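You operate a simulated robot arm through the tools that you are given. There is no shell and no other tool. Be economical: measure what you need, move in short steps, check, and stop when the job is done.

You run a simulated robot arm. Do the job below in one go: nothing can be reset, and whatever is moved stays where it is left.

TASK
Put the blue crayon on the top of the steel bench away on the top of the marking bench. Count the yellow pegs on the top of the steel bench, then put as many of the brown pegs from the top of the steel bench on the cooling rack. Take the grey cloth and leave it on the top of the marking bench. Press the marker button three times. Take the white peg on the top of the marking bench and put it away on the grey peg tray. Put the yellow twine on the top of the marking bench away on the knee-high tier of the narrow shelf. Take the green dowel and put it on the lower shelf under the marking bench. Shut the white drawer. Turn the depth dial to 30 mm. Put the grey-tipped leg on the top of the low chest. Open the right cupboard door, take the teal tin from the upper shelf of the teal cupboard and leave it in the orange tray, then shut the door. Pull the grey drawer open. The order is free. Set down upright: yellow twine.

It is judged by the outcome, as a careful person would: the job done as asked, and still so three seconds after it is handed in. It fails if anything else is knocked over, pushed out of place, dropped, spilled or broken. Flat cloth is picked up by pressing the open fingertips on it (5 to 10 N) and closing them slowly along it; thin cloth reads only 2 to 8 mm in the jaws.

THE ROBOT
A 7-joint arm with a two-finger parallel gripper on a trunk, on a base that drives. Base frame: it is fixed to the floor where the robot stands at the start and does not move with it; the origin is under the middle of the robot, x ahead of it, y to its left, z up; the surface under the hand at the start is at about z = 860. Lengths are in mm, angles in rad, forces in N, time in s.
With the tool pointing down near the work surface it reaches from about 320 to 740 mm from the robot's upright axis, wherever it stands. Its first joint turns from -2.007 to 2.007 rad. Places, roughly: blue crayon (3x3x9 cm) [500, -200, 900]; brown peg (3x3x7 cm) [600, -300, 900]; cooling rack [0, 1200, 900]; depth dial [-5000, 1100, 900]; green dowel (3x2x8 cm) [-3800, 1000, 900]; grey cloth (11x6x3 cm) [500, 400, 400]; grey drawer [-4100, -1200, 200]; grey peg tray (33x22 cm) [-2140, 1080, 860]; grey-tipped leg (4x4x20 cm) [-5700, 1200, 1000]; knee-high tier of the narrow shelf (33x20 cm) [-6300, -2480, 520]; lower shelf under the marking bench [-3400, 1300, 200]; marker button [-3400, 1100, 900]; orange tray (16x15 cm) [-5560, 1020, 860]; right cupboard door [-6500, 600, 1500]; teal tin [-6500, 500, 1500]; top of the low chest (64x23 cm) [-4540, -1180, 400]; top of the marking bench [-3400, 1300, 900]; white drawer [-3900, 1000, 800]; white peg (3x3x7 cm) [-3700, 1000, 900]; yellow peg (3x3x7 cm) [500, -400, 900]; yellow twine (6x6x7 cm) [-3700, 1100, 900]. Payload 3.91 kg.
The tool frame sits at the grasp point between the pads (the TCP): z along the fingers, y along the line on which they close. The tips reach 30 mm beyond it. Largest opening 110 mm; finger width 20, thickness 10; the body of the gripper, 48 by 112 mm, starts 55 mm behind the TCP.
Orientation is told as [roll, pitch, yaw] about the base's x, y, z axes, in that order, counted from this pose: with the fingers straight down and closing along the base's y, the tool's x points along the base's -x, its y along +y and its z along -z.

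THE INTERFACE
- The arm moves only by the tool apply_moves. Its argument "commands" is a list of rows, each an object of numbers (a shift or turn left out is 0, a gripper value left out holds the last): "dx", "dy", "dz": the shift along the base's x, y, z in units of 150 mm (1.0 is 150 mm); "wx", "wy", "wz": the turn, a rotation vector about the base's x, y, z in units of 180 degrees (1.0 is 180 degrees); "claw": the gripper command, from -1 (shut) to 1 (fully open), values between in proportion. In form: [{"dx": .., "dy": .., "dz": .., "wx": .., "wy": .., "wz": .., "claw": ..}, ...]. A call has 1 to 8 rows; each row is the pose to reach, as a shift and turn from the pose commanded when the call began. A call with a number of a shift or a turn outside -1 to 1 is refused whole. Each row takes 0.2 s and may step no farther than 50 mm and 0.15 rad from the row before; otherwise, or with a gripper value out of range, the whole call is refused. A pose out of reach is approached as far as the arm can. The call stops where the force on the tool passes 40 N (or 10 N more than at its start, if that is more) or the arm is blocked; 0.2 s more then pass. The fingers move at their own pace (about 108 mm/s each) and stop on an object; they squeeze with about 24 N. The grip force told is the motor's: it shows also when the fingers shut on nothing. Time passes only in rows, and 0.2 s behind the last, so rows that repeat a pose let the fingers close. The reply holds the time, the measured pose of the TCP, the force on the tool along the base axes, the opening and the grip force, in the units named above and with some noise, with the torque about the TCP (base axes, N m) and any sound that the robot's microphone picked up.
- Cameras (640 x 400 px; columns grow to the right, rows downward): "scene" is now at [-0.6, 178, 1689.1]; the picture's right is [0.41, -0.91, 0.00], its down [-0.81, -0.36, -0.46] and it looks along [0.42, 0.19, -0.89] (base axes); focal length 250 px, centre (320, 200). "wrist" rides on the gripper at [72, 17, -103] in the tool frame; the picture's right is [-0.23, 0.97, 0.00], its down [-0.76, -0.18, -0.62] and it looks along [-0.61, -0.14, 0.78] (tool axes); focal length 222 px, centre (320, 200). There is no depth. A picture from a camera that has moved, and an enlarged one, comes with that camera's place and axes in the base frame and with its lens.
- grab_frame(camera): a new picture of that camera. The clock stands still meanwhile.
- move_column(by): slides the trunk up (or, below 0, down) by that many mm; the arm and the scene camera ride with it, the base frame stays. It gives what a move gives, with no picture.
- steer(legs): drives the robot by 1 to 6 legs, each [ahead, turn to the left] in mm and rad, along the robot's own axes; the way and the turn of a leg run together, so that a leg with both is an arc; at most 1500 mm and 3.142 rad a leg. The arm and the cameras ride along, it lands a little off, and it stops where it bumps. It gives what a move gives.
- pan_tilt(pan, tilt): turns the head with the scene camera to pan (to the left, within 2.705 rad either way) and tilt (down, from -0.506 to 1.204), counted from straight ahead of the robot. It gives what a move gives.
- zoom(camera, box): a new picture of the part [left, top, right, bottom] of that camera's present view, enlarged. The clock stands still meanwhile.
- finish_job(): hands the job in; it is judged then, once.

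Work in short steps. Places have to be worked out from the pictures, the camera data and where the tool is seen: move nearer, look again, correct. Check each grasp and each placing, and mend what went wrong. You have 567 turns and 360 pictures in all, those below and enlarged ones among them. Open the gripper and draw the arm clear of the work before you hand the job in, unless the task says otherwise.

The tools are called after "Request:" as name(argument=value, ...) on one line, values as JSON. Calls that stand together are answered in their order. apply_moves: Moves the arm, as the interface text tells. Its arguments: {"type":"object","properties":{"commands":{"type":"array","items":{"type":"object","properties":{"dx":{"type":"number"},"dy":{"type":"number"},"dz":{"type":"number"},"wx":{"type":"number"},"wy":{"type":"number"},"wz":{"type":"number"},"claw":{"type":"number"}}}}},"required":["commands"]} The other tools are called the same way: move_column (by) slides the trunk up or down; steer (legs) drives the base; pan_tilt (pan, tilt) turns the head that bears the scene camera; grab_frame (camera) takes a picture; zoom (camera, box) takes an enlarged picture of a part of a camera's view; finish_job () hands the job in.

At the start:

```text
time: 0.0
position: [537.9, -75.0, 1203.2]
orientation: [0.002, -0.001, 0.006]
force: [-0.4, 0.3, -0.2]
wrist_torque: [0.01, 0.01, 0.03]
grip_width: 110.1
finger_force: 0.0
trunk travel left (down, up): [-825.0, 165.0]
robot x, y, heading: [-0.5, -0.0, -0.001]
head pan, tilt: [0.419, 1.094]
```

scene: 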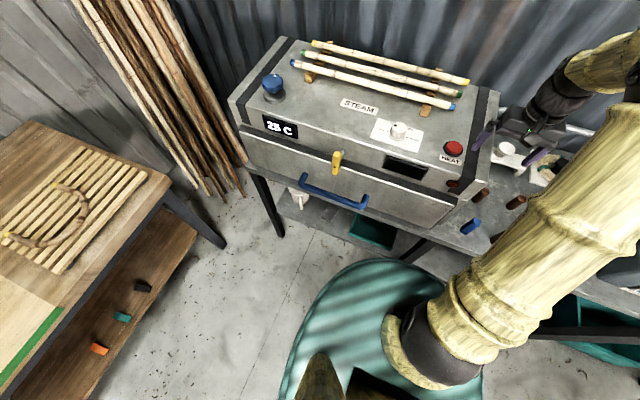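
wrist: 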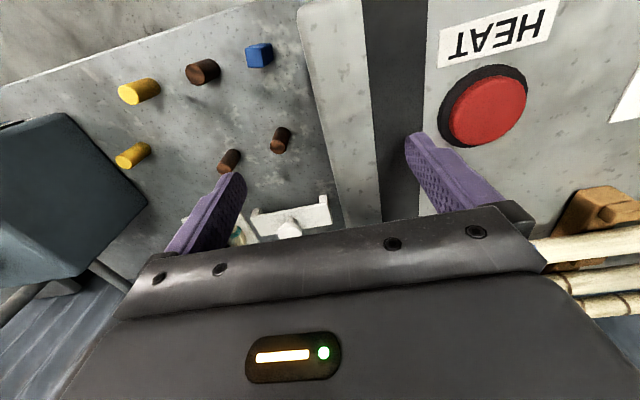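

I see a steam box in front, pegs to its right, and the cooling rack on the left. I'll turn the head to see the steel bench's right part.

Request:
pan_tilt(pan=-0.5, tilt=0.8)

Request:
grab_frame(camera="scene")

Request:
grab_frame(camera="wrist")

```text
time: 1.2
position: [538.6, -75.8, 1204.3]
orientation: [0.0, 0.001, 0.005]
force: [-0.6, 0.2, -0.9]
wrist_torque: [-0.01, 0.01, 0.01]
grip_width: 110.0
finger_force: 0.3
trunk travel left (down, up): [-825.0, 165.0]
robot x, y, heading: [3.0, 0.7, 0.003]
head pan, tilt: [-0.499, 0.799]
```

```text
357 pictures are left
camera scene: at [12.4, 113.7, 1710.5], right [-0.48, -0.88, 0.0], down [-0.63, 0.34, -0.7], along [0.61, -0.33, -0.72], focal length 250 px, centre (320, 200)
```

scene: 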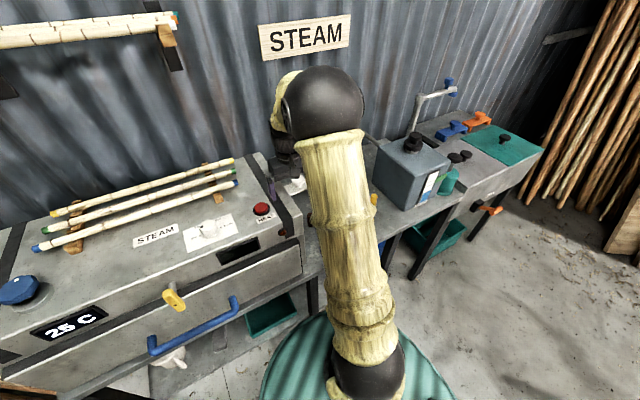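

```text
356 pictures are left
camera wrist: at [466.0, -58.9, 1306.9], right [0.22, 0.98, 0.0], down [0.76, -0.17, 0.62], along [0.61, -0.14, -0.78], focal length 222 px, centre (320, 200)
```

wrist: 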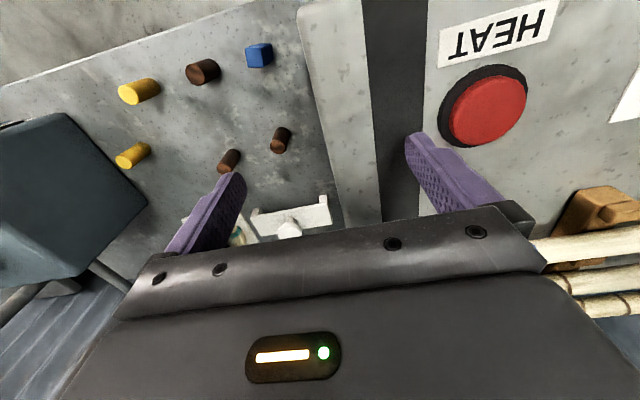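

The pegs seem to stand upright on the bench to the right of the steam box. I'll move the hand right and slightly back to see them all from above.

Request:
apply_moves(commands=[{"dy": -0.33}, {"dy": -0.66}, {"dy": -0.99, "dx": -0.1}, {"dy": -1.0, "dx": -0.4}, {"dy": -1.0, "dx": -0.6}])

Request:
grab_frame(camera="wrist")

Request:
grab_frame(camera="scene")

```text
refused: row 3 steps farther than a row can; nothing moved
```

```text
355 pictures are left
camera wrist: at [466.0, -58.9, 1306.9], right [0.22, 0.98, 0.0], down [0.76, -0.17, 0.62], along [0.61, -0.14, -0.78], focal length 222 px, centre (320, 200)
```

wrist: 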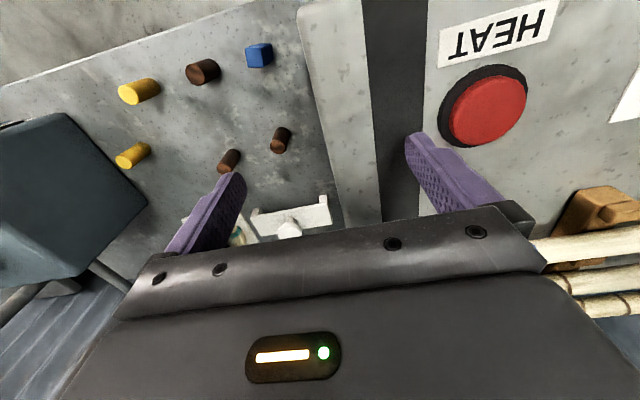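

```text
354 pictures are left
camera scene: at [12.4, 113.7, 1710.5], right [-0.48, -0.88, 0.0], down [-0.63, 0.34, -0.7], along [0.61, -0.33, -0.72], focal length 250 px, centre (320, 200)
```

scene: 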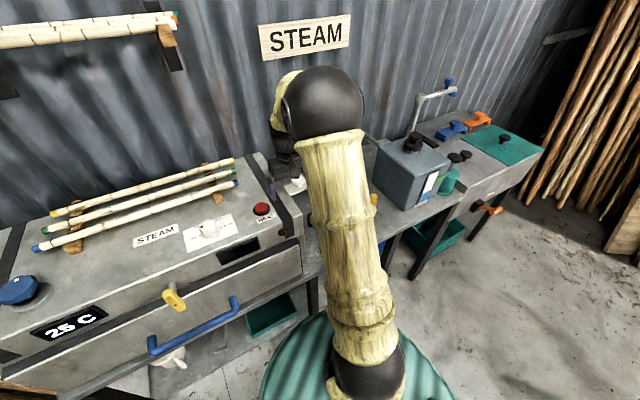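

A row was a hair too long; I repeat with smaller steps.

Request:
apply_moves(commands=[{"dy": -0.3}, {"dy": -0.6}, {"dy": -0.9}, {"dy": -1.0, "dx": -0.3}, {"dy": -1.0, "dx": -0.6}, {"dy": -1.0, "dx": -0.6}])

Request:
grab_frame(camera="wrist")

```text
time: 2.6
position: [449.5, -227.8, 1204.6]
orientation: [0.001, -0.001, 0.007]
force: [0.4, -0.6, -0.4]
wrist_torque: [-0.01, 0.0, 0.0]
grip_width: 109.9
finger_force: 0.0
trunk travel left (down, up): [-825.0, 165.0]
robot x, y, heading: [0.1, 1.8, -0.003]
head pan, tilt: [-0.499, 0.799]
```

```text
353 pictures are left
camera wrist: at [376.8, -209.6, 1307.5], right [0.22, 0.98, 0.0], down [0.76, -0.17, 0.62], along [0.61, -0.14, -0.78], focal length 222 px, centre (320, 200)
```

wrist: 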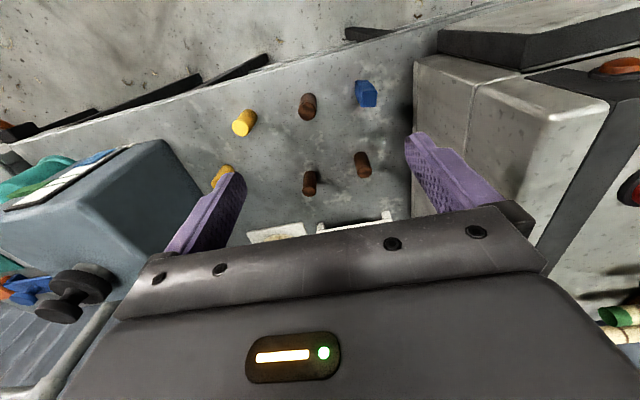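

I see three brown, two yellow pegs and the blue crayon; zoom for their detail, then check behind the hand and canister from another viewpoint.

Request:
zoom(camera="wrist", box=[200, 60, 420, 200])

Request:
apply_moves(commands=[{"dx": -0.3}, {"dx": -0.6}, {"dx": -0.9, "dz": 0.1}, {"dx": -0.9, "dz": 0.4}, {"dx": -0.9, "dz": 0.7}, {"dx": -0.9, "dz": 0.9}])

Request:
grab_frame(camera="wrist")

Request:
grab_frame(camera="scene")

```text
2.86 times, centred on (310, 130) of wrist
camera zoom: at [376.8, -209.6, 1307.5], right [0.22, 0.98, 0.0], down [0.76, -0.17, 0.62], along [0.61, -0.14, -0.78], focal length 635 px, centre (349, 400)
```

zoom: 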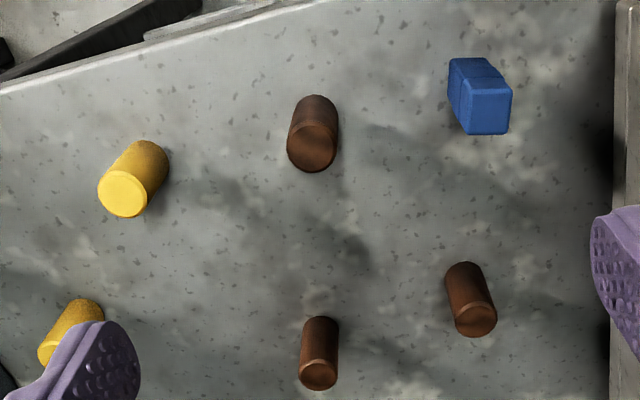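

```text
time: 4.0
position: [314.1, -227.2, 1338.0]
orientation: [-0.001, -0.001, 0.007]
force: [0.5, 0.2, 0.2]
wrist_torque: [0.03, 0.02, 0.0]
grip_width: 109.8
finger_force: 0.1
trunk travel left (down, up): [-825.0, 165.0]
robot x, y, heading: [1.2, -0.5, 0.004]
head pan, tilt: [-0.499, 0.799]
```

```text
351 pictures are left
camera wrist: at [242.3, -210.6, 1442.5], right [0.22, 0.98, 0.0], down [0.76, -0.17, 0.62], along [0.61, -0.14, -0.78], focal length 222 px, centre (320, 200)
```

wrist: 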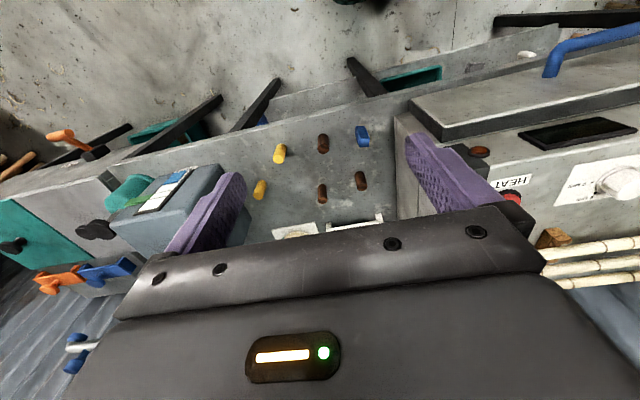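

```text
350 pictures are left
camera scene: at [12.6, 113.6, 1710.5], right [-0.48, -0.88, 0.0], down [-0.63, 0.34, -0.7], along [0.61, -0.33, -0.72], focal length 250 px, centre (320, 200)
```

scene: 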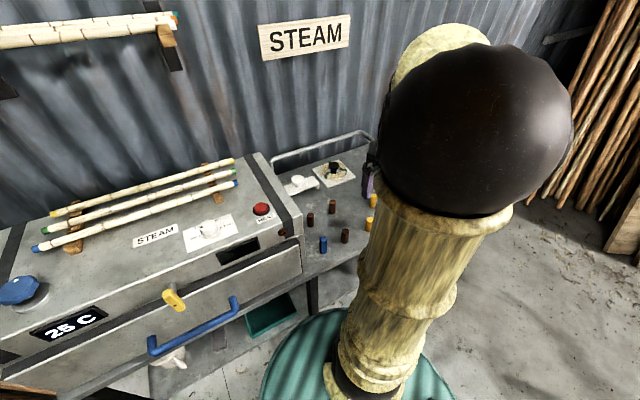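

The bench has a white funnel/wire frame and pegs. I'll swing the arm left to see the whole right part with the head camera.

Request:
apply_moves(commands=[{"dy": 0.3}, {"dy": 0.6}, {"dy": 0.9}, {"dy": 1.0}, {"dy": 1.0}])

Request:
apply_moves(commands=[{"dy": 0.3}, {"dy": 0.6}, {"dy": 0.9}, {"dy": 1.0}, {"dy": 1.0}])

Request:
grab_frame(camera="scene")

Request:
zoom(camera="scene", box=[240, 120, 480, 270])

```text
time: 5.2
position: [313.1, -72.8, 1338.0]
orientation: [0.001, -0.001, 0.008]
force: [0.5, -0.3, 0.2]
wrist_torque: [-0.03, 0.01, 0.0]
grip_width: 110.1
finger_force: 0.0
trunk travel left (down, up): [-825.0, 165.0]
robot x, y, heading: [2.0, -0.4, 0.004]
head pan, tilt: [-0.499, 0.799]
```

```text
time: 6.4
position: [312.9, 73.8, 1337.5]
orientation: [-0.001, -0.001, 0.008]
force: [0.6, 1.0, 0.2]
wrist_torque: [0.02, 0.02, 0.01]
grip_width: 110.0
finger_force: 0.2
trunk travel left (down, up): [-825.0, 165.0]
robot x, y, heading: [0.6, 1.4, 0.002]
head pan, tilt: [-0.499, 0.799]
```

```text
349 pictures are left
camera scene: at [12.1, 113.9, 1710.5], right [-0.48, -0.88, 0.0], down [-0.63, 0.34, -0.7], along [0.61, -0.33, -0.72], focal length 250 px, centre (320, 200)
```

scene: 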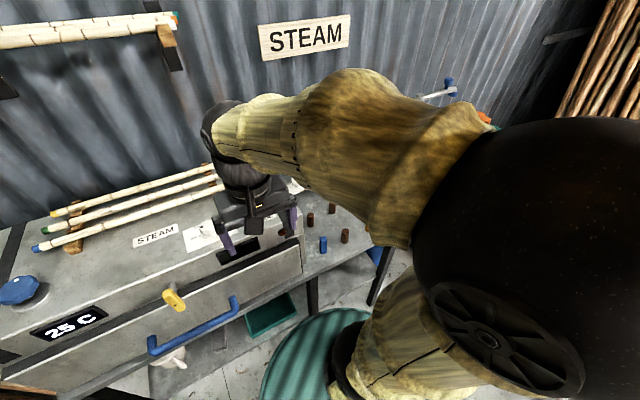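

```text
2.67 times, centred on (360, 195) of scene
camera zoom: at [12.1, 113.9, 1710.5], right [-0.48, -0.88, 0.0], down [-0.63, 0.34, -0.7], along [0.61, -0.33, -0.72], focal length 668 px, centre (213, 213)
```

zoom: 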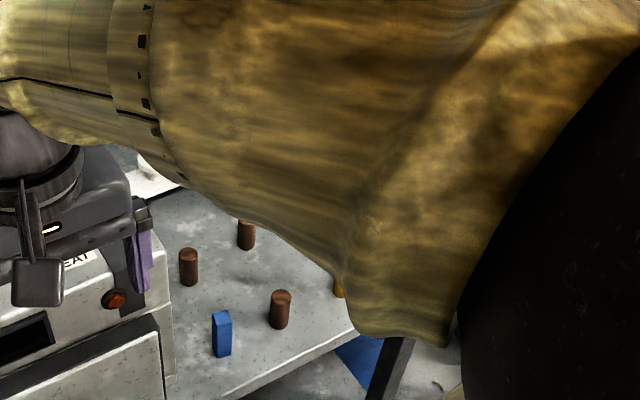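

Two yellow pegs counted so far, so two brown pegs go to the rack (I'll recheck behind the canister). Brown peg near me is judged at (485,-257); moving above it.

Request:
apply_moves(commands=[{"dy": -0.3}, {"dy": -0.6}, {"dy": -0.9}, {"dy": -1.0, "dx": 0.2}, {"dy": -1.0, "dx": 0.5}])

Request:
apply_moves(commands=[{"dy": -0.3}, {"dy": -0.6}, {"dy": -0.9}, {"dy": -1.0, "dx": 0.2}, {"dy": -1.0, "dx": 0.5, "claw": 0.27}])

Request:
grab_frame(camera="wrist")

```text
time: 7.6
position: [389.9, -78.4, 1337.2]
orientation: [0.0, 0.003, 0.007]
force: [-0.2, -0.2, -0.1]
wrist_torque: [0.01, 0.04, 0.01]
grip_width: 110.0
finger_force: 0.0
trunk travel left (down, up): [-825.0, 165.0]
robot x, y, heading: [-2.6, -2.5, -0.0]
head pan, tilt: [-0.499, 0.799]
```

```text
time: 8.8
position: [463.9, -226.6, 1336.4]
orientation: [0.001, 0.0, 0.006]
force: [1.9, 0.7, 0.2]
wrist_torque: [0.02, 0.03, -0.02]
grip_width: 69.6
finger_force: 0.0
trunk travel left (down, up): [-825.0, 165.0]
robot x, y, heading: [1.6, 2.0, 0.0]
head pan, tilt: [-0.499, 0.799]
```

```text
347 pictures are left
camera wrist: at [392.7, -209.3, 1440.3], right [0.22, 0.98, 0.0], down [0.76, -0.17, 0.62], along [0.61, -0.14, -0.78], focal length 222 px, centre (320, 200)
```

wrist: 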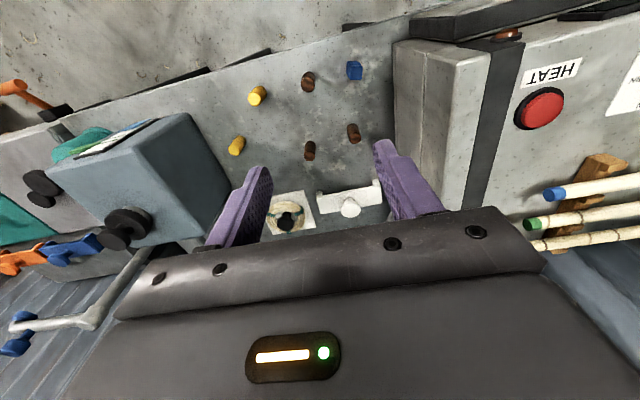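

Moving over the near brown peg and descending to z≈1010.

Request:
apply_moves(commands=[{"dx": 0.15, "dy": -0.2, "dz": -0.2}, {"dx": 0.15, "dy": -0.2, "dz": -0.5}, {"dx": 0.15, "dy": -0.2, "dz": -0.8}, {"dx": 0.15, "dy": -0.2, "dz": -1.0}])

Request:
apply_moves(commands=[{"dz": -0.3}, {"dz": -0.6}, {"dz": -0.9}, {"dz": -0.9}])

Request:
grab_frame(camera="wrist")

```text
time: 9.8
position: [485.1, -254.7, 1188.3]
orientation: [0.002, -0.001, 0.008]
force: [-0.1, 0.2, 0.1]
wrist_torque: [0.01, -0.01, 0.02]
grip_width: 69.8
finger_force: 0.1
trunk travel left (down, up): [-825.0, 165.0]
robot x, y, heading: [-1.1, 0.2, 0.005]
head pan, tilt: [-0.499, 0.799]
```

```text
time: 10.8
position: [484.1, -255.8, 1052.4]
orientation: [-0.001, 0.001, 0.007]
force: [-1.2, 0.0, 0.8]
wrist_torque: [0.01, 0.02, 0.01]
grip_width: 69.9
finger_force: 0.0
trunk travel left (down, up): [-825.0, 165.0]
robot x, y, heading: [0.5, 1.4, -0.002]
head pan, tilt: [-0.499, 0.799]
```

```text
346 pictures are left
camera wrist: at [412.1, -238.8, 1156.4], right [0.22, 0.98, 0.0], down [0.76, -0.17, 0.62], along [0.61, -0.14, -0.78], focal length 222 px, centre (320, 200)
```

wrist: 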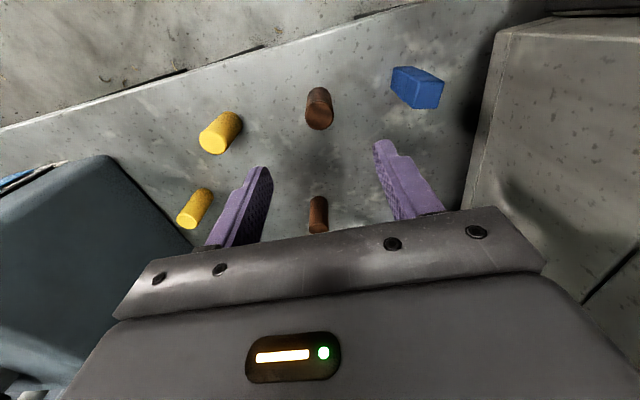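

Peg top triangulates to (485,-257), matching the hand. Descending to z≈905 and closing.

Request:
apply_moves(commands=[{"dz": -0.3}, {"dz": -0.6}, {"dz": -0.98}, {"dz": -0.98, "claw": -1}, {"dz": -0.98, "claw": -1}, {"dz": -0.98, "claw": -1}])

```text
refused: row 3 steps farther than a row can; nothing moved
```

Fixing step size.

Request:
apply_moves(commands=[{"dz": -0.3}, {"dz": -0.6}, {"dz": -0.85}, {"dz": -0.98}, {"dz": -0.98, "claw": -1}, {"dz": -0.98, "claw": -1}, {"dz": -0.98, "claw": -1}])

Request:
apply_moves(commands=[{"dz": 0.3}, {"dz": 0.6}, {"dz": 0.9}, {"dz": 1.0}])

Request:
grab_frame(camera="wrist")

```text
time: 12.4
position: [486.5, -256.3, 907.0]
orientation: [0.0, 0.001, 0.008]
force: [-0.6, 0.0, 0.4]
wrist_torque: [0.0, 0.0, 0.01]
grip_width: 28.8
finger_force: 24.1
trunk travel left (down, up): [-825.0, 165.0]
robot x, y, heading: [-1.4, -0.8, 0.001]
head pan, tilt: [-0.499, 0.799]
```

```text
time: 13.4
position: [485.7, -255.4, 1056.5]
orientation: [0.001, -0.001, 0.008]
force: [0.8, -0.3, -0.3]
wrist_torque: [0.01, 0.03, 0.01]
grip_width: 28.6
finger_force: 23.7
trunk travel left (down, up): [-825.0, 165.0]
robot x, y, heading: [-3.3, 1.7, -0.006]
head pan, tilt: [-0.499, 0.799]
```

```text
345 pictures are left
camera wrist: at [413.1, -239.4, 1160.0], right [0.22, 0.98, 0.0], down [0.76, -0.17, 0.62], along [0.61, -0.14, -0.78], focal length 222 px, centre (320, 200)
```

wrist: 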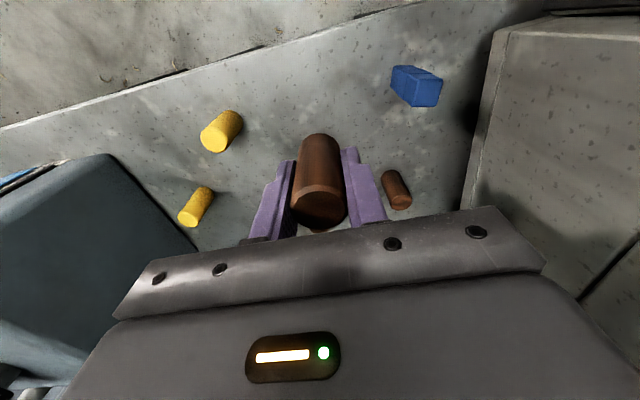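

Peg held. Raise and retract the hand, then turn left towards the cooling rack.

Request:
apply_moves(commands=[{"dz": 0.3}, {"dz": 0.6}, {"dz": 0.9}, {"dz": 1.0, "dx": -0.25}, {"dz": 1.0, "dx": -0.55}, {"dz": 1.0, "dx": -0.8}])

Request:
apply_moves(commands=[{"dy": 0.3}, {"dy": 0.6}, {"dy": 0.9, "dz": 0.1}, {"dy": 1.0, "dz": 0.4}, {"dy": 1.0, "dz": 0.4}])

Request:
steer(legs=[[0, 1.571]])

Request:
pan_tilt(pan=0.0, tilt=0.9)

Request:
grab_frame(camera="scene")

Request:
grab_frame(camera="wrist")

```text
time: 14.8
position: [364.7, -255.7, 1208.5]
orientation: [-0.001, -0.002, 0.006]
force: [0.1, -0.2, -1.0]
wrist_torque: [-0.02, -0.01, 0.01]
grip_width: 28.5
finger_force: 23.8
trunk travel left (down, up): [-825.0, 165.0]
robot x, y, heading: [0.4, 3.4, 0.002]
head pan, tilt: [-0.499, 0.799]
```

```text
time: 16.0
position: [363.1, -105.6, 1265.2]
orientation: [-0.001, -0.001, 0.008]
force: [-1.2, -0.5, -0.4]
wrist_torque: [-0.03, 0.0, -0.01]
grip_width: 28.4
finger_force: 24.2
trunk travel left (down, up): [-825.0, 165.0]
robot x, y, heading: [-5.2, 1.2, -0.0]
head pan, tilt: [-0.499, 0.799]
```

```text
time: 22.0
position: [103.2, 366.7, 1265.6]
orientation: [0.001, -0.001, 1.589]
force: [-0.7, -0.1, -0.7]
wrist_torque: [0.0, 0.01, 0.01]
grip_width: 28.5
finger_force: 23.9
trunk travel left (down, up): [-825.0, 165.0]
robot x, y, heading: [2.1, 2.1, 1.581]
head pan, tilt: [-0.499, 0.799]
```

```text
time: 22.9
position: [104.3, 366.9, 1265.9]
orientation: [0.0, 0.001, 1.588]
force: [0.0, 1.3, -1.0]
wrist_torque: [0.02, 0.02, 0.0]
grip_width: 28.2
finger_force: 23.5
trunk travel left (down, up): [-825.0, 165.0]
robot x, y, heading: [-0.1, -0.5, 1.579]
head pan, tilt: [0.0, 0.901]
```

```text
344 pictures are left
camera scene: at [-151.4, 13.6, 1702.7], right [1.0, 0.01, 0.0], down [0.01, -0.78, -0.62], along [-0.01, 0.62, -0.78], focal length 250 px, centre (320, 200)
```

scene: 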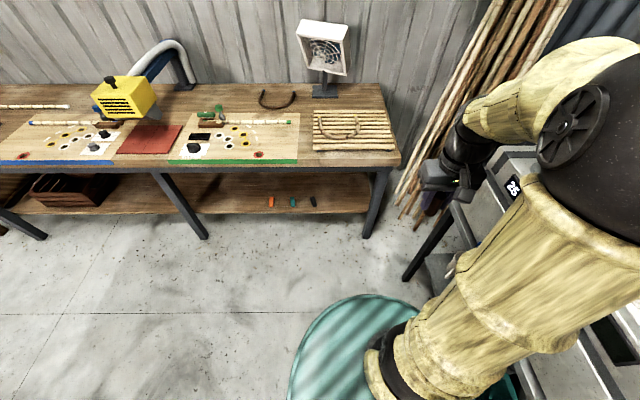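

```text
343 pictures are left
camera wrist: at [88.5, 293.7, 1368.9], right [-0.98, 0.21, 0.0], down [0.16, 0.76, 0.62], along [0.13, 0.61, -0.78], focal length 222 px, centre (320, 200)
```

wrist: 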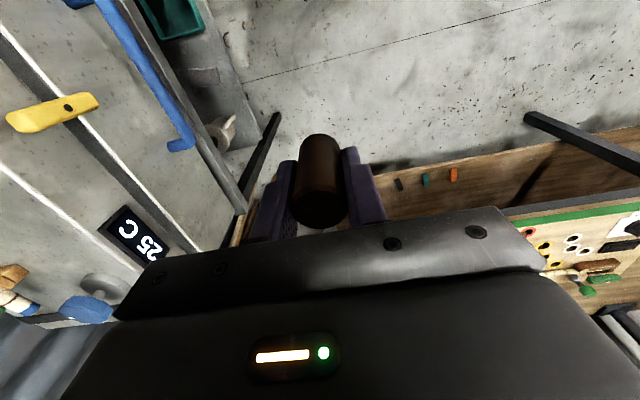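

The rack spans about x -200..210, y 975..1315 at z≈890, with a ring on its left-centre. Drive ahead 420 and look again.

Request:
steer(legs=[[420, 0]])

Request:
grab_frame(camera="scene")

Request:
grab_frame(camera="wrist")

```text
time: 25.9
position: [102.2, 786.9, 1266.5]
orientation: [-0.001, 0.001, 1.584]
force: [-0.2, 0.9, -0.9]
wrist_torque: [-0.01, 0.0, -0.02]
grip_width: 28.5
finger_force: 24.1
trunk travel left (down, up): [-825.0, 165.0]
robot x, y, heading: [-1.4, 426.5, 1.577]
head pan, tilt: [0.0, 0.901]
```

```text
342 pictures are left
camera scene: at [-154.6, 437.0, 1702.6], right [1.0, 0.0, 0.0], down [0.0, -0.78, -0.62], along [0.0, 0.62, -0.78], focal length 250 px, centre (320, 200)
```

scene: 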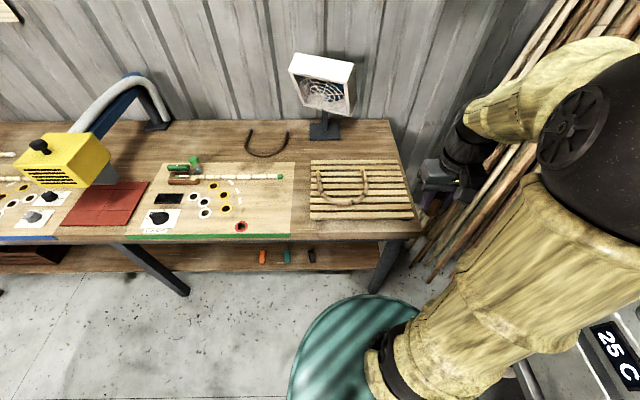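

```text
341 pictures are left
camera wrist: at [87.0, 715.4, 1368.8], right [-0.98, 0.22, 0.0], down [0.17, 0.76, 0.62], along [0.13, 0.61, -0.78], focal length 222 px, centre (320, 200)
```

wrist: 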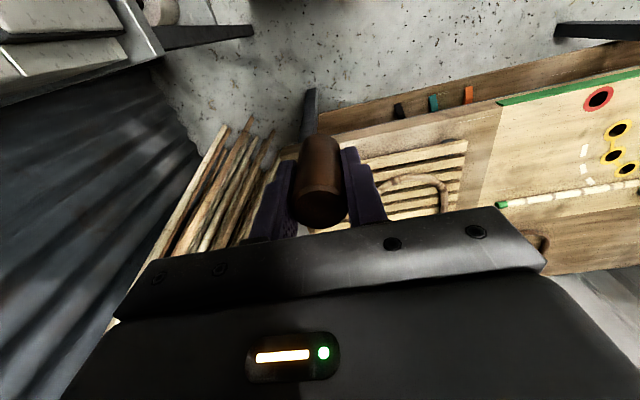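

Rack near edge ≈ y 992, ring clear of x>60 and y<1067. Place the first peg at about (150,1030); moving over it.

Request:
apply_moves(commands=[{"dy": 0.3}, {"dy": 0.6}, {"dy": 0.9}, {"dy": 0.9, "dx": 0.3}])

Request:
apply_moves(commands=[{"dy": 0.3}, {"dy": 0.6}, {"dy": 0.72, "dz": -0.25}, {"dy": 0.72, "dz": -0.55}, {"dy": 0.72, "dz": -0.85}, {"dy": 0.72, "dz": -1.0}])

Request:
apply_moves(commands=[{"dz": -0.3}, {"dz": -0.6}, {"dz": -0.9}])

Request:
grab_frame(camera="scene")

Request:
grab_frame(camera="wrist")

```text
time: 26.9
position: [151.5, 921.5, 1264.9]
orientation: [0.002, -0.003, 1.583]
force: [0.1, -0.2, 0.2]
wrist_torque: [0.01, 0.0, -0.01]
grip_width: 28.1
finger_force: 24.1
trunk travel left (down, up): [-825.0, 165.0]
robot x, y, heading: [-4.8, 421.3, 1.576]
head pan, tilt: [0.0, 0.901]
```

```text
time: 28.3
position: [145.9, 1028.6, 1114.0]
orientation: [0.003, 0.001, 1.583]
force: [-0.1, 0.2, -0.1]
wrist_torque: [-0.01, 0.02, 0.0]
grip_width: 28.2
finger_force: 23.9
trunk travel left (down, up): [-825.0, 165.0]
robot x, y, heading: [-2.4, 422.7, 1.575]
head pan, tilt: [0.0, 0.901]
```

```text
time: 29.1
position: [150.3, 1030.5, 979.8]
orientation: [0.0, 0.001, 1.583]
force: [-0.1, 0.1, -1.4]
wrist_torque: [0.01, -0.03, -0.01]
grip_width: 28.1
finger_force: 23.3
trunk travel left (down, up): [-825.0, 165.0]
robot x, y, heading: [-4.0, 422.0, 1.578]
head pan, tilt: [0.0, 0.901]
```

```text
340 pictures are left
camera scene: at [-154.2, 437.7, 1702.7], right [1.0, 0.0, 0.0], down [0.0, -0.78, -0.62], along [0.0, 0.62, -0.78], focal length 250 px, centre (320, 200)
```

scene: 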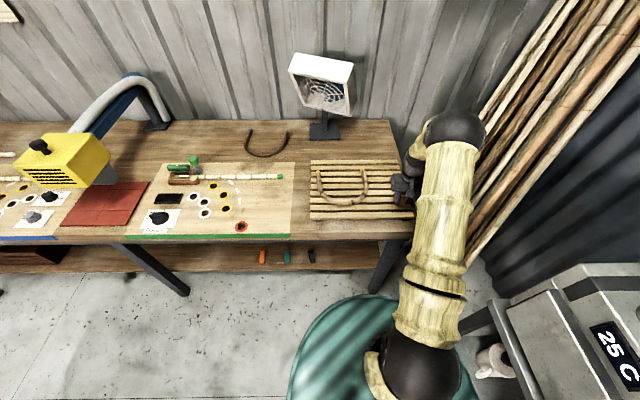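

```text
339 pictures are left
camera wrist: at [133.1, 957.9, 1082.1], right [-0.98, 0.22, 0.0], down [0.17, 0.76, 0.62], along [0.13, 0.61, -0.78], focal length 222 px, centre (320, 200)
```

wrist: 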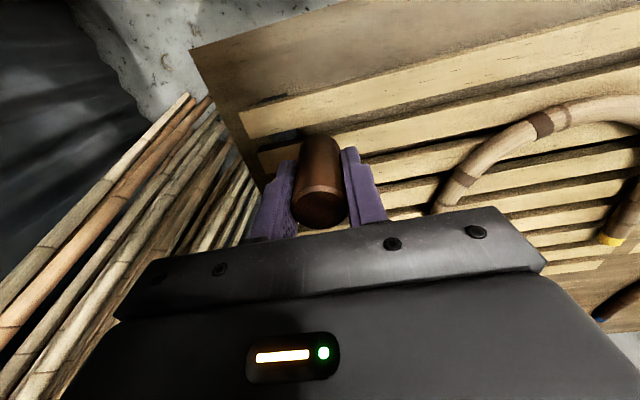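

Slats: first one spans about y 997–1025. I shift back 18 mm to stand the peg on its middle and lower gently until contact.

Request:
apply_moves(commands=[{"dy": -0.12}, {"dy": -0.12, "dz": -0.1}, {"dy": -0.12, "dz": -0.2}])

Request:
apply_moves(commands=[{"dz": -0.05}, {"dz": -0.1}])

Request:
zoom(camera="wrist", box=[220, 80, 460, 240])

```text
time: 29.9
position: [148.5, 1012.4, 950.4]
orientation: [-0.001, -0.001, 1.582]
force: [-0.6, -0.7, 0.1]
wrist_torque: [0.01, 0.0, -0.02]
grip_width: 28.3
finger_force: 24.4
trunk travel left (down, up): [-825.0, 165.0]
robot x, y, heading: [-2.1, 423.8, 1.571]
head pan, tilt: [0.0, 0.901]
```

```text
time: 30.5
position: [148.5, 1012.5, 938.3]
orientation: [0.001, -0.003, 1.582]
force: [-1.8, -1.8, 15.9]
wrist_torque: [-0.13, 0.05, -0.01]
grip_width: 28.2
finger_force: 24.4
trunk travel left (down, up): [-825.0, 165.0]
robot x, y, heading: [-0.4, 424.8, 1.571]
head pan, tilt: [0.0, 0.901]
```

```text
2.50 times, centred on (340, 160) of wrist
camera zoom: at [132.0, 939.7, 1040.9], right [-0.98, 0.22, 0.0], down [0.17, 0.76, 0.63], along [0.13, 0.61, -0.78], focal length 555 px, centre (270, 300)
```

zoom: 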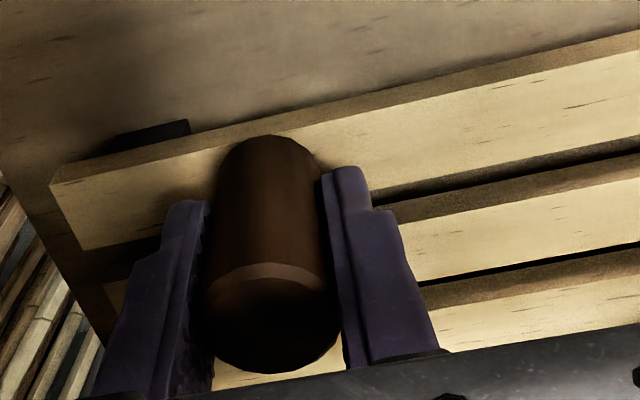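

Contact (16 N) at z 938: rack top ≈ 891, and the peg's base is on the first slat. Release and rise.

Request:
apply_moves(commands=[{"dz": 0.015}, {"dz": 0.015, "claw": -0.3}, {"dz": 0.015, "claw": -0.1}, {"dz": 0.015, "claw": 0.0}])

Request:
apply_moves(commands=[{"dz": 0.15}, {"dz": 0.45}, {"dz": 0.75}, {"dz": 1.0}])

Request:
grab_frame(camera="wrist")

```text
time: 31.5
position: [148.3, 1010.8, 936.9]
orientation: [0.0, -0.001, 1.582]
force: [-0.1, 0.3, 1.0]
wrist_torque: [-0.01, 0.02, -0.01]
grip_width: 55.3
finger_force: 0.0
trunk travel left (down, up): [-825.0, 165.0]
robot x, y, heading: [-3.3, 421.1, 1.581]
head pan, tilt: [0.0, 0.901]
```

```text
time: 32.5
position: [150.2, 1010.2, 1087.2]
orientation: [0.002, 0.001, 1.584]
force: [-0.2, 0.3, -0.6]
wrist_torque: [0.02, -0.02, -0.02]
grip_width: 54.8
finger_force: 0.0
trunk travel left (down, up): [-825.0, 165.0]
robot x, y, heading: [-5.0, 418.7, 1.576]
head pan, tilt: [0.0, 0.901]
```

```text
337 pictures are left
camera wrist: at [134.3, 937.9, 1191.5], right [-0.98, 0.22, 0.0], down [0.17, 0.76, 0.62], along [0.13, 0.61, -0.78], focal length 222 px, centre (320, 200)
```

wrist: 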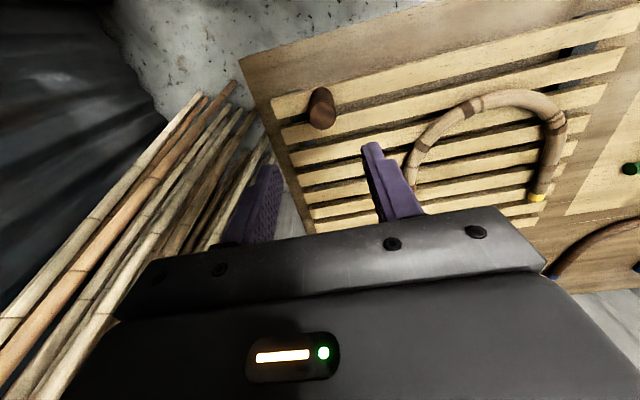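

Peg stands on the rack. Retract the hand, back off and turn to the steel bench for the second brown peg.

Request:
apply_moves(commands=[{"dz": 0.3}, {"dz": 0.6}, {"dz": 0.9, "dy": -0.1}, {"dz": 1.0, "dy": -0.4}, {"dz": 1.0, "dy": -0.7}, {"dz": 1.0, "dy": -1.0}])

Request:
apply_moves(commands=[{"dx": -0.1, "dy": -0.3}, {"dx": -0.2, "dy": -0.6}])

Request:
steer(legs=[[-422, 0], [0, -1.577]])

Request:
pan_tilt(pan=-0.5, tilt=0.8)

Request:
apply_moves(commands=[{"dy": -0.3}, {"dy": -0.6}, {"dx": 0.25, "dy": -0.7}, {"dx": 0.5, "dy": -0.8}, {"dx": 0.8, "dy": -0.9}])

Request:
grab_frame(camera="wrist")

```text
time: 33.9
position: [145.9, 859.7, 1241.2]
orientation: [0.001, -0.003, 1.582]
force: [0.2, 0.0, 0.2]
wrist_torque: [0.02, -0.03, -0.01]
grip_width: 55.0
finger_force: 0.1
trunk travel left (down, up): [-825.0, 165.0]
robot x, y, heading: [-1.7, 424.0, 1.576]
head pan, tilt: [0.0, 0.901]
```

```text
time: 34.5
position: [117.4, 770.5, 1241.4]
orientation: [0.001, 0.001, 1.584]
force: [-0.2, -0.9, 0.2]
wrist_torque: [0.0, 0.0, 0.01]
grip_width: 54.9
finger_force: 0.0
trunk travel left (down, up): [-825.0, 165.0]
robot x, y, heading: [-2.5, 421.6, 1.576]
head pan, tilt: [0.0, 0.901]
```

```text
time: 43.0
position: [345.0, -125.4, 1239.1]
orientation: [0.0, 0.0, -0.012]
force: [0.0, 0.4, 0.1]
wrist_torque: [0.0, -0.05, -0.02]
grip_width: 54.9
finger_force: 0.1
trunk travel left (down, up): [-825.0, 165.0]
robot x, y, heading: [-1.1, 1.7, -0.022]
head pan, tilt: [0.0, 0.901]
```

```text
time: 44.0
position: [344.1, -125.2, 1240.4]
orientation: [0.001, 0.0, -0.013]
force: [0.4, 0.6, 0.7]
wrist_torque: [0.02, 0.01, 0.0]
grip_width: 55.0
finger_force: 0.0
trunk travel left (down, up): [-825.0, 165.0]
robot x, y, heading: [-2.5, 4.2, -0.017]
head pan, tilt: [-0.499, 0.799]
```

```text
time: 45.2
position: [466.7, -258.9, 1237.0]
orientation: [0.001, 0.001, -0.012]
force: [-0.1, 0.0, 0.3]
wrist_torque: [0.02, 0.01, -0.02]
grip_width: 55.3
finger_force: 0.1
trunk travel left (down, up): [-825.0, 165.0]
robot x, y, heading: [-0.9, 6.1, -0.024]
head pan, tilt: [-0.499, 0.799]
```

```text
336 pictures are left
camera wrist: at [395.6, -241.8, 1339.5], right [0.24, 0.97, 0.0], down [0.76, -0.19, 0.62], along [0.6, -0.15, -0.78], focal length 222 px, centre (320, 200)
```

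wrist: 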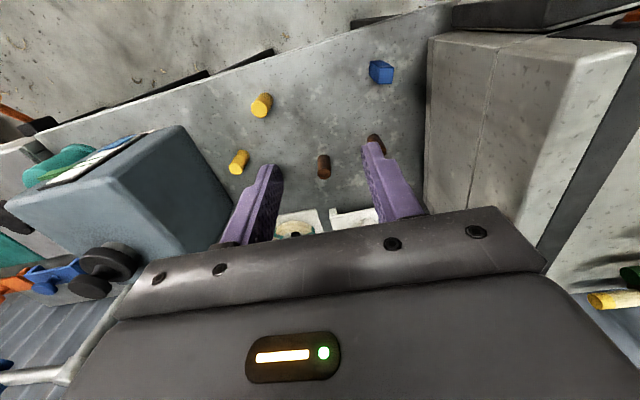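

Moving above the brown peg near (622,-177) for a close look.

Request:
apply_moves(commands=[{"dx": 0.25, "dy": 0.15}, {"dx": 0.5, "dy": 0.3}, {"dx": 0.75, "dy": 0.45}, {"dx": 0.98, "dy": 0.54, "dz": -0.1}, {"dx": 0.98, "dy": 0.54, "dz": -0.4}, {"dx": 0.98, "dy": 0.54, "dz": -0.7}, {"dx": 0.98, "dy": 0.54, "dz": -1.0}])

Request:
grab_frame(camera="wrist")

Request:
grab_frame(camera="scene")

```text
time: 46.8
position: [610.5, -181.2, 1090.0]
orientation: [0.001, 0.0, -0.012]
force: [-0.8, -0.8, 0.1]
wrist_torque: [0.03, 0.02, 0.0]
grip_width: 54.8
finger_force: 0.0
trunk travel left (down, up): [-825.0, 165.0]
robot x, y, heading: [2.5, 7.2, -0.019]
head pan, tilt: [-0.499, 0.799]
```

```text
335 pictures are left
camera wrist: at [538.9, -162.9, 1193.2], right [0.24, 0.97, 0.0], down [0.76, -0.19, 0.62], along [0.61, -0.15, -0.78], focal length 222 px, centre (320, 200)
```

wrist: 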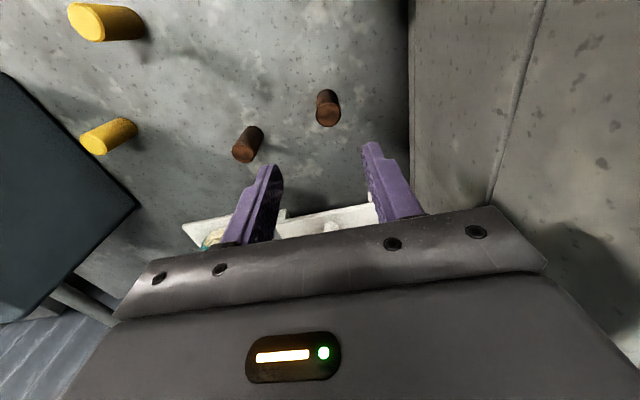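

```text
334 pictures are left
camera scene: at [14.1, 115.6, 1710.6], right [-0.5, -0.87, 0.0], down [-0.62, 0.36, -0.7], along [0.6, -0.35, -0.72], focal length 250 px, centre (320, 200)
```

scene: 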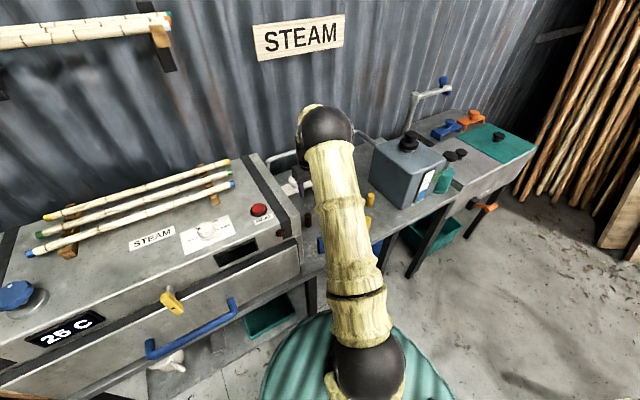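

Peg top at (624,-174); shifting 14/+7 mm and descending to z≈907.

Request:
apply_moves(commands=[{"dx": 0.09, "dy": 0.045, "dz": -0.25}, {"dx": 0.09, "dy": 0.045, "dz": -0.55}, {"dx": 0.09, "dy": 0.045, "dz": -0.85}, {"dx": 0.09, "dy": 0.045, "dz": -1.0}])

Request:
apply_moves(commands=[{"dz": -0.22}, {"dz": -0.22, "claw": -1}, {"dz": -0.22, "claw": -1}, {"dz": -0.22, "claw": -1}])

Request:
apply_moves(commands=[{"dz": 0.3}, {"dz": 0.6}, {"dz": 0.9}, {"dz": 1.0}])

Request:
grab_frame(camera="wrist")

```text
time: 47.8
position: [627.0, -174.1, 940.4]
orientation: [0.0, 0.0, -0.011]
force: [-0.1, 0.3, 0.6]
wrist_torque: [0.04, 0.02, -0.05]
grip_width: 55.0
finger_force: 0.1
trunk travel left (down, up): [-825.0, 165.0]
robot x, y, heading: [-5.3, 1.8, -0.016]
head pan, tilt: [-0.499, 0.799]
```

```text
time: 48.8
position: [626.1, -174.3, 908.5]
orientation: [0.0, -0.002, -0.012]
force: [0.1, -0.5, -0.4]
wrist_torque: [-0.01, 0.01, -0.02]
grip_width: 28.3
finger_force: 23.9
trunk travel left (down, up): [-825.0, 165.0]
robot x, y, heading: [-3.8, 7.4, -0.021]
head pan, tilt: [-0.499, 0.799]
```

```text
time: 49.8
position: [627.1, -173.0, 1056.3]
orientation: [0.001, 0.002, -0.012]
force: [-1.5, 0.0, -1.6]
wrist_torque: [-0.03, -0.06, 0.06]
grip_width: 29.0
finger_force: 23.6
trunk travel left (down, up): [-825.0, 165.0]
robot x, y, heading: [5.0, 3.7, -0.023]
head pan, tilt: [-0.499, 0.799]
```

```text
333 pictures are left
camera wrist: at [555.2, -154.2, 1160.1], right [0.24, 0.97, 0.0], down [0.76, -0.19, 0.62], along [0.6, -0.15, -0.78], focal length 222 px, centre (320, 200)
```

wrist: 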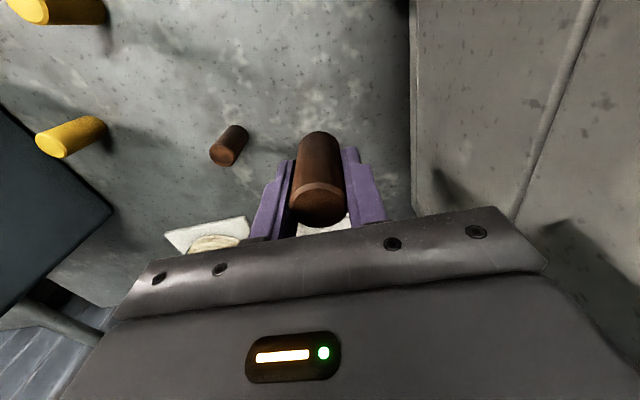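

Second peg held. Before leaving, rise and shift right to check for yellow pegs behind the canister.

Request:
apply_moves(commands=[{"dz": 0.3}, {"dz": 0.6}, {"dz": 0.9}, {"dz": 1.0, "dy": -0.3}, {"dz": 1.0, "dy": -0.6}, {"dz": 1.0, "dy": -0.9}])

Request:
apply_moves(commands=[{"dz": 0.3}, {"dz": 0.6}, {"dz": 0.9, "dx": -0.1}, {"dz": 1.0, "dy": -0.3, "dx": -0.2}, {"dz": 1.0, "dy": -0.6, "dx": -0.3}, {"dz": 1.0, "dy": -0.9, "dx": -0.4}])

Request:
grab_frame(camera="wrist")

Request:
grab_frame(camera="scene")

```text
time: 51.2
position: [627.7, -307.9, 1208.2]
orientation: [0.003, 0.001, -0.013]
force: [-0.3, -0.3, -0.3]
wrist_torque: [0.0, 0.01, 0.0]
grip_width: 28.6
finger_force: 23.6
trunk travel left (down, up): [-825.0, 165.0]
robot x, y, heading: [0.3, 1.9, -0.019]
head pan, tilt: [-0.499, 0.799]
```

```text
time: 52.6
position: [534.4, -416.1, 1340.2]
orientation: [0.003, 0.001, -0.013]
force: [0.4, -0.4, -0.3]
wrist_torque: [0.07, -0.01, 0.01]
grip_width: 28.4
finger_force: 23.9
out of reach, approached as far as the arm can: row 4, 5, 6
trunk travel left (down, up): [-825.0, 165.0]
robot x, y, heading: [-5.7, 3.3, -0.017]
head pan, tilt: [-0.499, 0.799]
```

```text
332 pictures are left
camera wrist: at [463.0, -397.8, 1443.5], right [0.24, 0.97, 0.0], down [0.76, -0.19, 0.62], along [0.61, -0.15, -0.78], focal length 222 px, centre (320, 200)
```

wrist: 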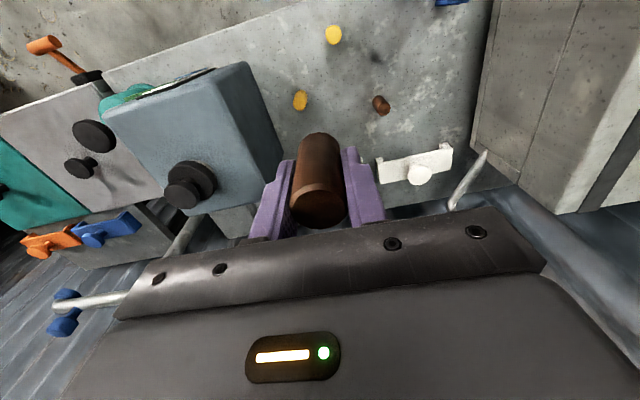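

```text
331 pictures are left
camera scene: at [12.1, 113.2, 1710.8], right [-0.5, -0.87, 0.0], down [-0.62, 0.36, -0.7], along [0.61, -0.34, -0.72], focal length 250 px, centre (320, 200)
```

scene: 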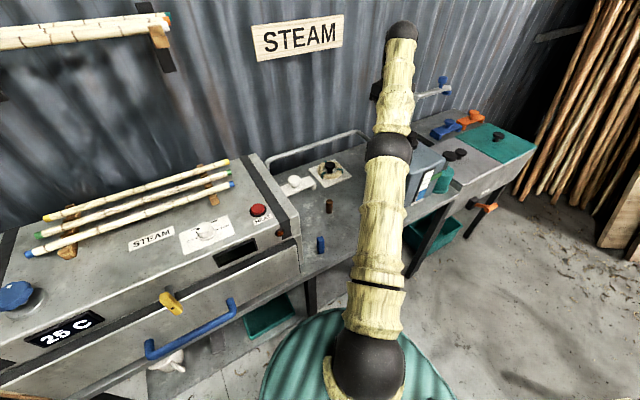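

Only two yellow pegs. Now retract and go to the rack with the second brown peg.

Request:
apply_moves(commands=[{"dx": -0.2, "dy": 0.2}, {"dx": -0.4, "dy": 0.4}, {"dx": -0.6, "dy": 0.6}, {"dx": -0.8, "dy": 0.8}, {"dx": -1.0, "dy": 1.0}])

Request:
apply_moves(commands=[{"dy": 0.3, "dz": -0.1}, {"dy": 0.6, "dz": -0.2}, {"dy": 0.9, "dz": -0.4}, {"dy": 1.0, "dz": -0.5}])

Request:
steer(legs=[[0, 1.595], [422, 0]])

Request:
pan_tilt(pan=0.0, tilt=0.9)

```text
time: 53.8
position: [535.1, -391.3, 1372.1]
orientation: [-0.001, -0.001, -0.013]
force: [0.9, 0.1, -0.9]
wrist_torque: [0.01, 0.0, -0.04]
grip_width: 28.8
finger_force: 24.0
out of reach, approached as far as the arm can: row 1, 2, 3, 4, 5
trunk travel left (down, up): [-825.0, 165.0]
robot x, y, heading: [1.9, 2.5, -0.021]
head pan, tilt: [-0.499, 0.799]
```

```text
refused: row 3 steps farther than a row can; nothing moved
```

```text
time: 62.4
position: [353.1, 974.6, 1371.6]
orientation: [-0.001, 0.0, 1.612]
force: [-0.1, -0.2, -0.2]
wrist_torque: [-0.03, -0.01, 0.01]
grip_width: 28.5
finger_force: 24.3
trunk travel left (down, up): [-825.0, 165.0]
robot x, y, heading: [-17.4, 422.9, 1.598]
head pan, tilt: [-0.499, 0.799]
```

```text
time: 63.3
position: [353.1, 974.1, 1371.3]
orientation: [0.002, 0.002, 1.612]
force: [0.0, 1.9, 0.2]
wrist_torque: [0.04, 0.04, 0.02]
grip_width: 28.5
finger_force: 23.3
trunk travel left (down, up): [-825.0, 165.0]
robot x, y, heading: [-17.8, 421.1, 1.601]
head pan, tilt: [0.0, 0.901]
```

The refused move left the arm extended during the swing; check that nothing was touched.

Request:
grab_frame(camera="scene")

Request:
grab_frame(camera="wrist")

```text
330 pictures are left
camera scene: at [-165.7, 428.5, 1702.7], right [1.0, 0.03, 0.0], down [0.02, -0.78, -0.62], along [-0.02, 0.62, -0.78], focal length 250 px, centre (320, 200)
```

scene: 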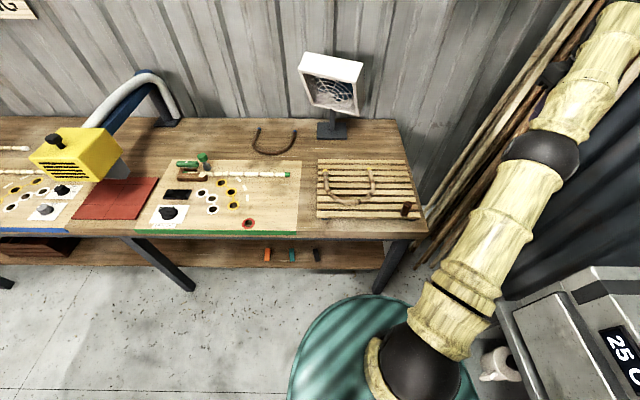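

```text
329 pictures are left
camera wrist: at [339.3, 901.4, 1475.3], right [-0.98, 0.19, 0.0], down [0.15, 0.77, 0.62], along [0.12, 0.61, -0.78], focal length 222 px, centre (320, 200)
```

wrist: 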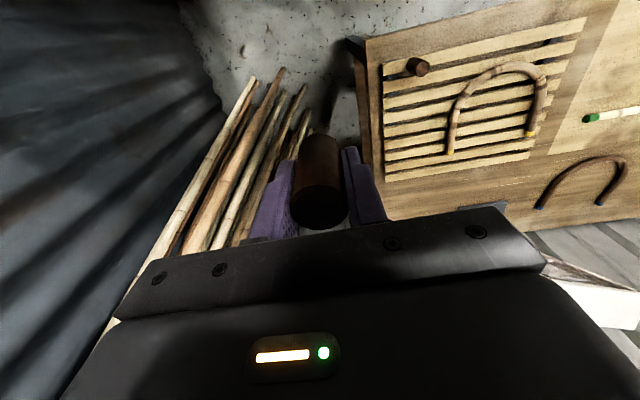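

Nothing was disturbed. Bring the hand left, staying high, over the rack's free near edge.

Request:
apply_moves(commands=[{"dx": -0.3}, {"dx": -0.6}, {"dx": -0.9}, {"dx": -1.0}])

Request:
apply_moves(commands=[{"dx": -0.3}, {"dx": -0.6}, {"dx": -0.8, "dz": -0.2}, {"dx": -0.8, "dz": -0.5}, {"dx": -0.8, "dz": -0.8}, {"dx": -0.8, "dz": -1.0}])

```text
time: 64.3
position: [202.9, 973.0, 1372.2]
orientation: [0.001, 0.001, 1.61]
force: [0.5, 0.3, -0.7]
wrist_torque: [-0.03, 0.06, -0.01]
grip_width: 28.5
finger_force: 24.1
trunk travel left (down, up): [-825.0, 165.0]
robot x, y, heading: [-15.1, 420.2, 1.603]
head pan, tilt: [0.0, 0.901]
```

```text
time: 65.7
position: [82.1, 975.2, 1220.1]
orientation: [0.0, 0.0, 1.611]
force: [0.2, 0.1, -0.8]
wrist_torque: [0.03, 0.0, -0.03]
grip_width: 28.3
finger_force: 23.9
trunk travel left (down, up): [-825.0, 165.0]
robot x, y, heading: [-17.2, 419.7, 1.604]
head pan, tilt: [0.0, 0.901]
```

Continue to (68,1011) and descend to just above the slat.

Request:
apply_moves(commands=[{"dx": -0.09, "dy": 0.24}, {"dx": -0.09, "dy": 0.24, "dz": -0.3}, {"dx": -0.09, "dy": 0.24, "dz": -0.6}, {"dx": -0.09, "dy": 0.24, "dz": -0.9}])

Request:
apply_moves(commands=[{"dz": -0.3}, {"dz": -0.6}, {"dz": -0.75}])

Request:
grab_frame(camera="wrist")

```text
time: 66.7
position: [68.0, 1011.2, 1084.4]
orientation: [0.0, 0.0, 1.612]
force: [-0.1, 0.6, -0.7]
wrist_torque: [0.06, 0.02, 0.07]
grip_width: 28.2
finger_force: 23.7
trunk travel left (down, up): [-825.0, 165.0]
robot x, y, heading: [-13.1, 417.5, 1.603]
head pan, tilt: [0.0, 0.901]
```

```text
time: 67.5
position: [70.4, 1011.6, 972.5]
orientation: [-0.001, 0.001, 1.612]
force: [0.7, -0.1, -0.3]
wrist_torque: [0.0, 0.01, 0.0]
grip_width: 28.4
finger_force: 24.0
trunk travel left (down, up): [-825.0, 165.0]
robot x, y, heading: [-13.0, 418.2, 1.601]
head pan, tilt: [0.0, 0.901]
```

```text
328 pictures are left
camera wrist: at [56.6, 938.8, 1076.0], right [-0.98, 0.19, 0.0], down [0.15, 0.77, 0.62], along [0.12, 0.61, -0.78], focal length 222 px, centre (320, 200)
```

wrist: 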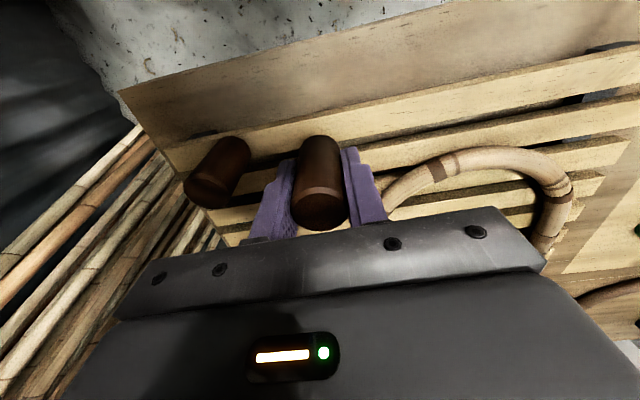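

Clear of the ring and first peg. Lower to contact.

Request:
apply_moves(commands=[{"dz": -0.1}, {"dz": -0.19}, {"dz": -0.215}])

Request:
apply_moves(commands=[{"dz": -0.02}])

```text
time: 68.3
position: [69.9, 1010.7, 941.8]
orientation: [-0.001, 0.0, 1.612]
force: [0.0, -0.2, 0.3]
wrist_torque: [0.01, -0.01, 0.01]
grip_width: 28.5
finger_force: 23.9
trunk travel left (down, up): [-825.0, 165.0]
robot x, y, heading: [-12.7, 416.6, 1.603]
head pan, tilt: [0.0, 0.901]
```

```text
time: 68.7
position: [69.3, 1011.5, 940.2]
orientation: [0.0, -0.001, 1.612]
force: [-1.0, 0.5, -1.4]
wrist_torque: [-0.01, -0.01, 0.02]
grip_width: 28.4
finger_force: 24.5
trunk travel left (down, up): [-825.0, 165.0]
robot x, y, heading: [-11.0, 418.2, 1.599]
head pan, tilt: [0.0, 0.901]
```

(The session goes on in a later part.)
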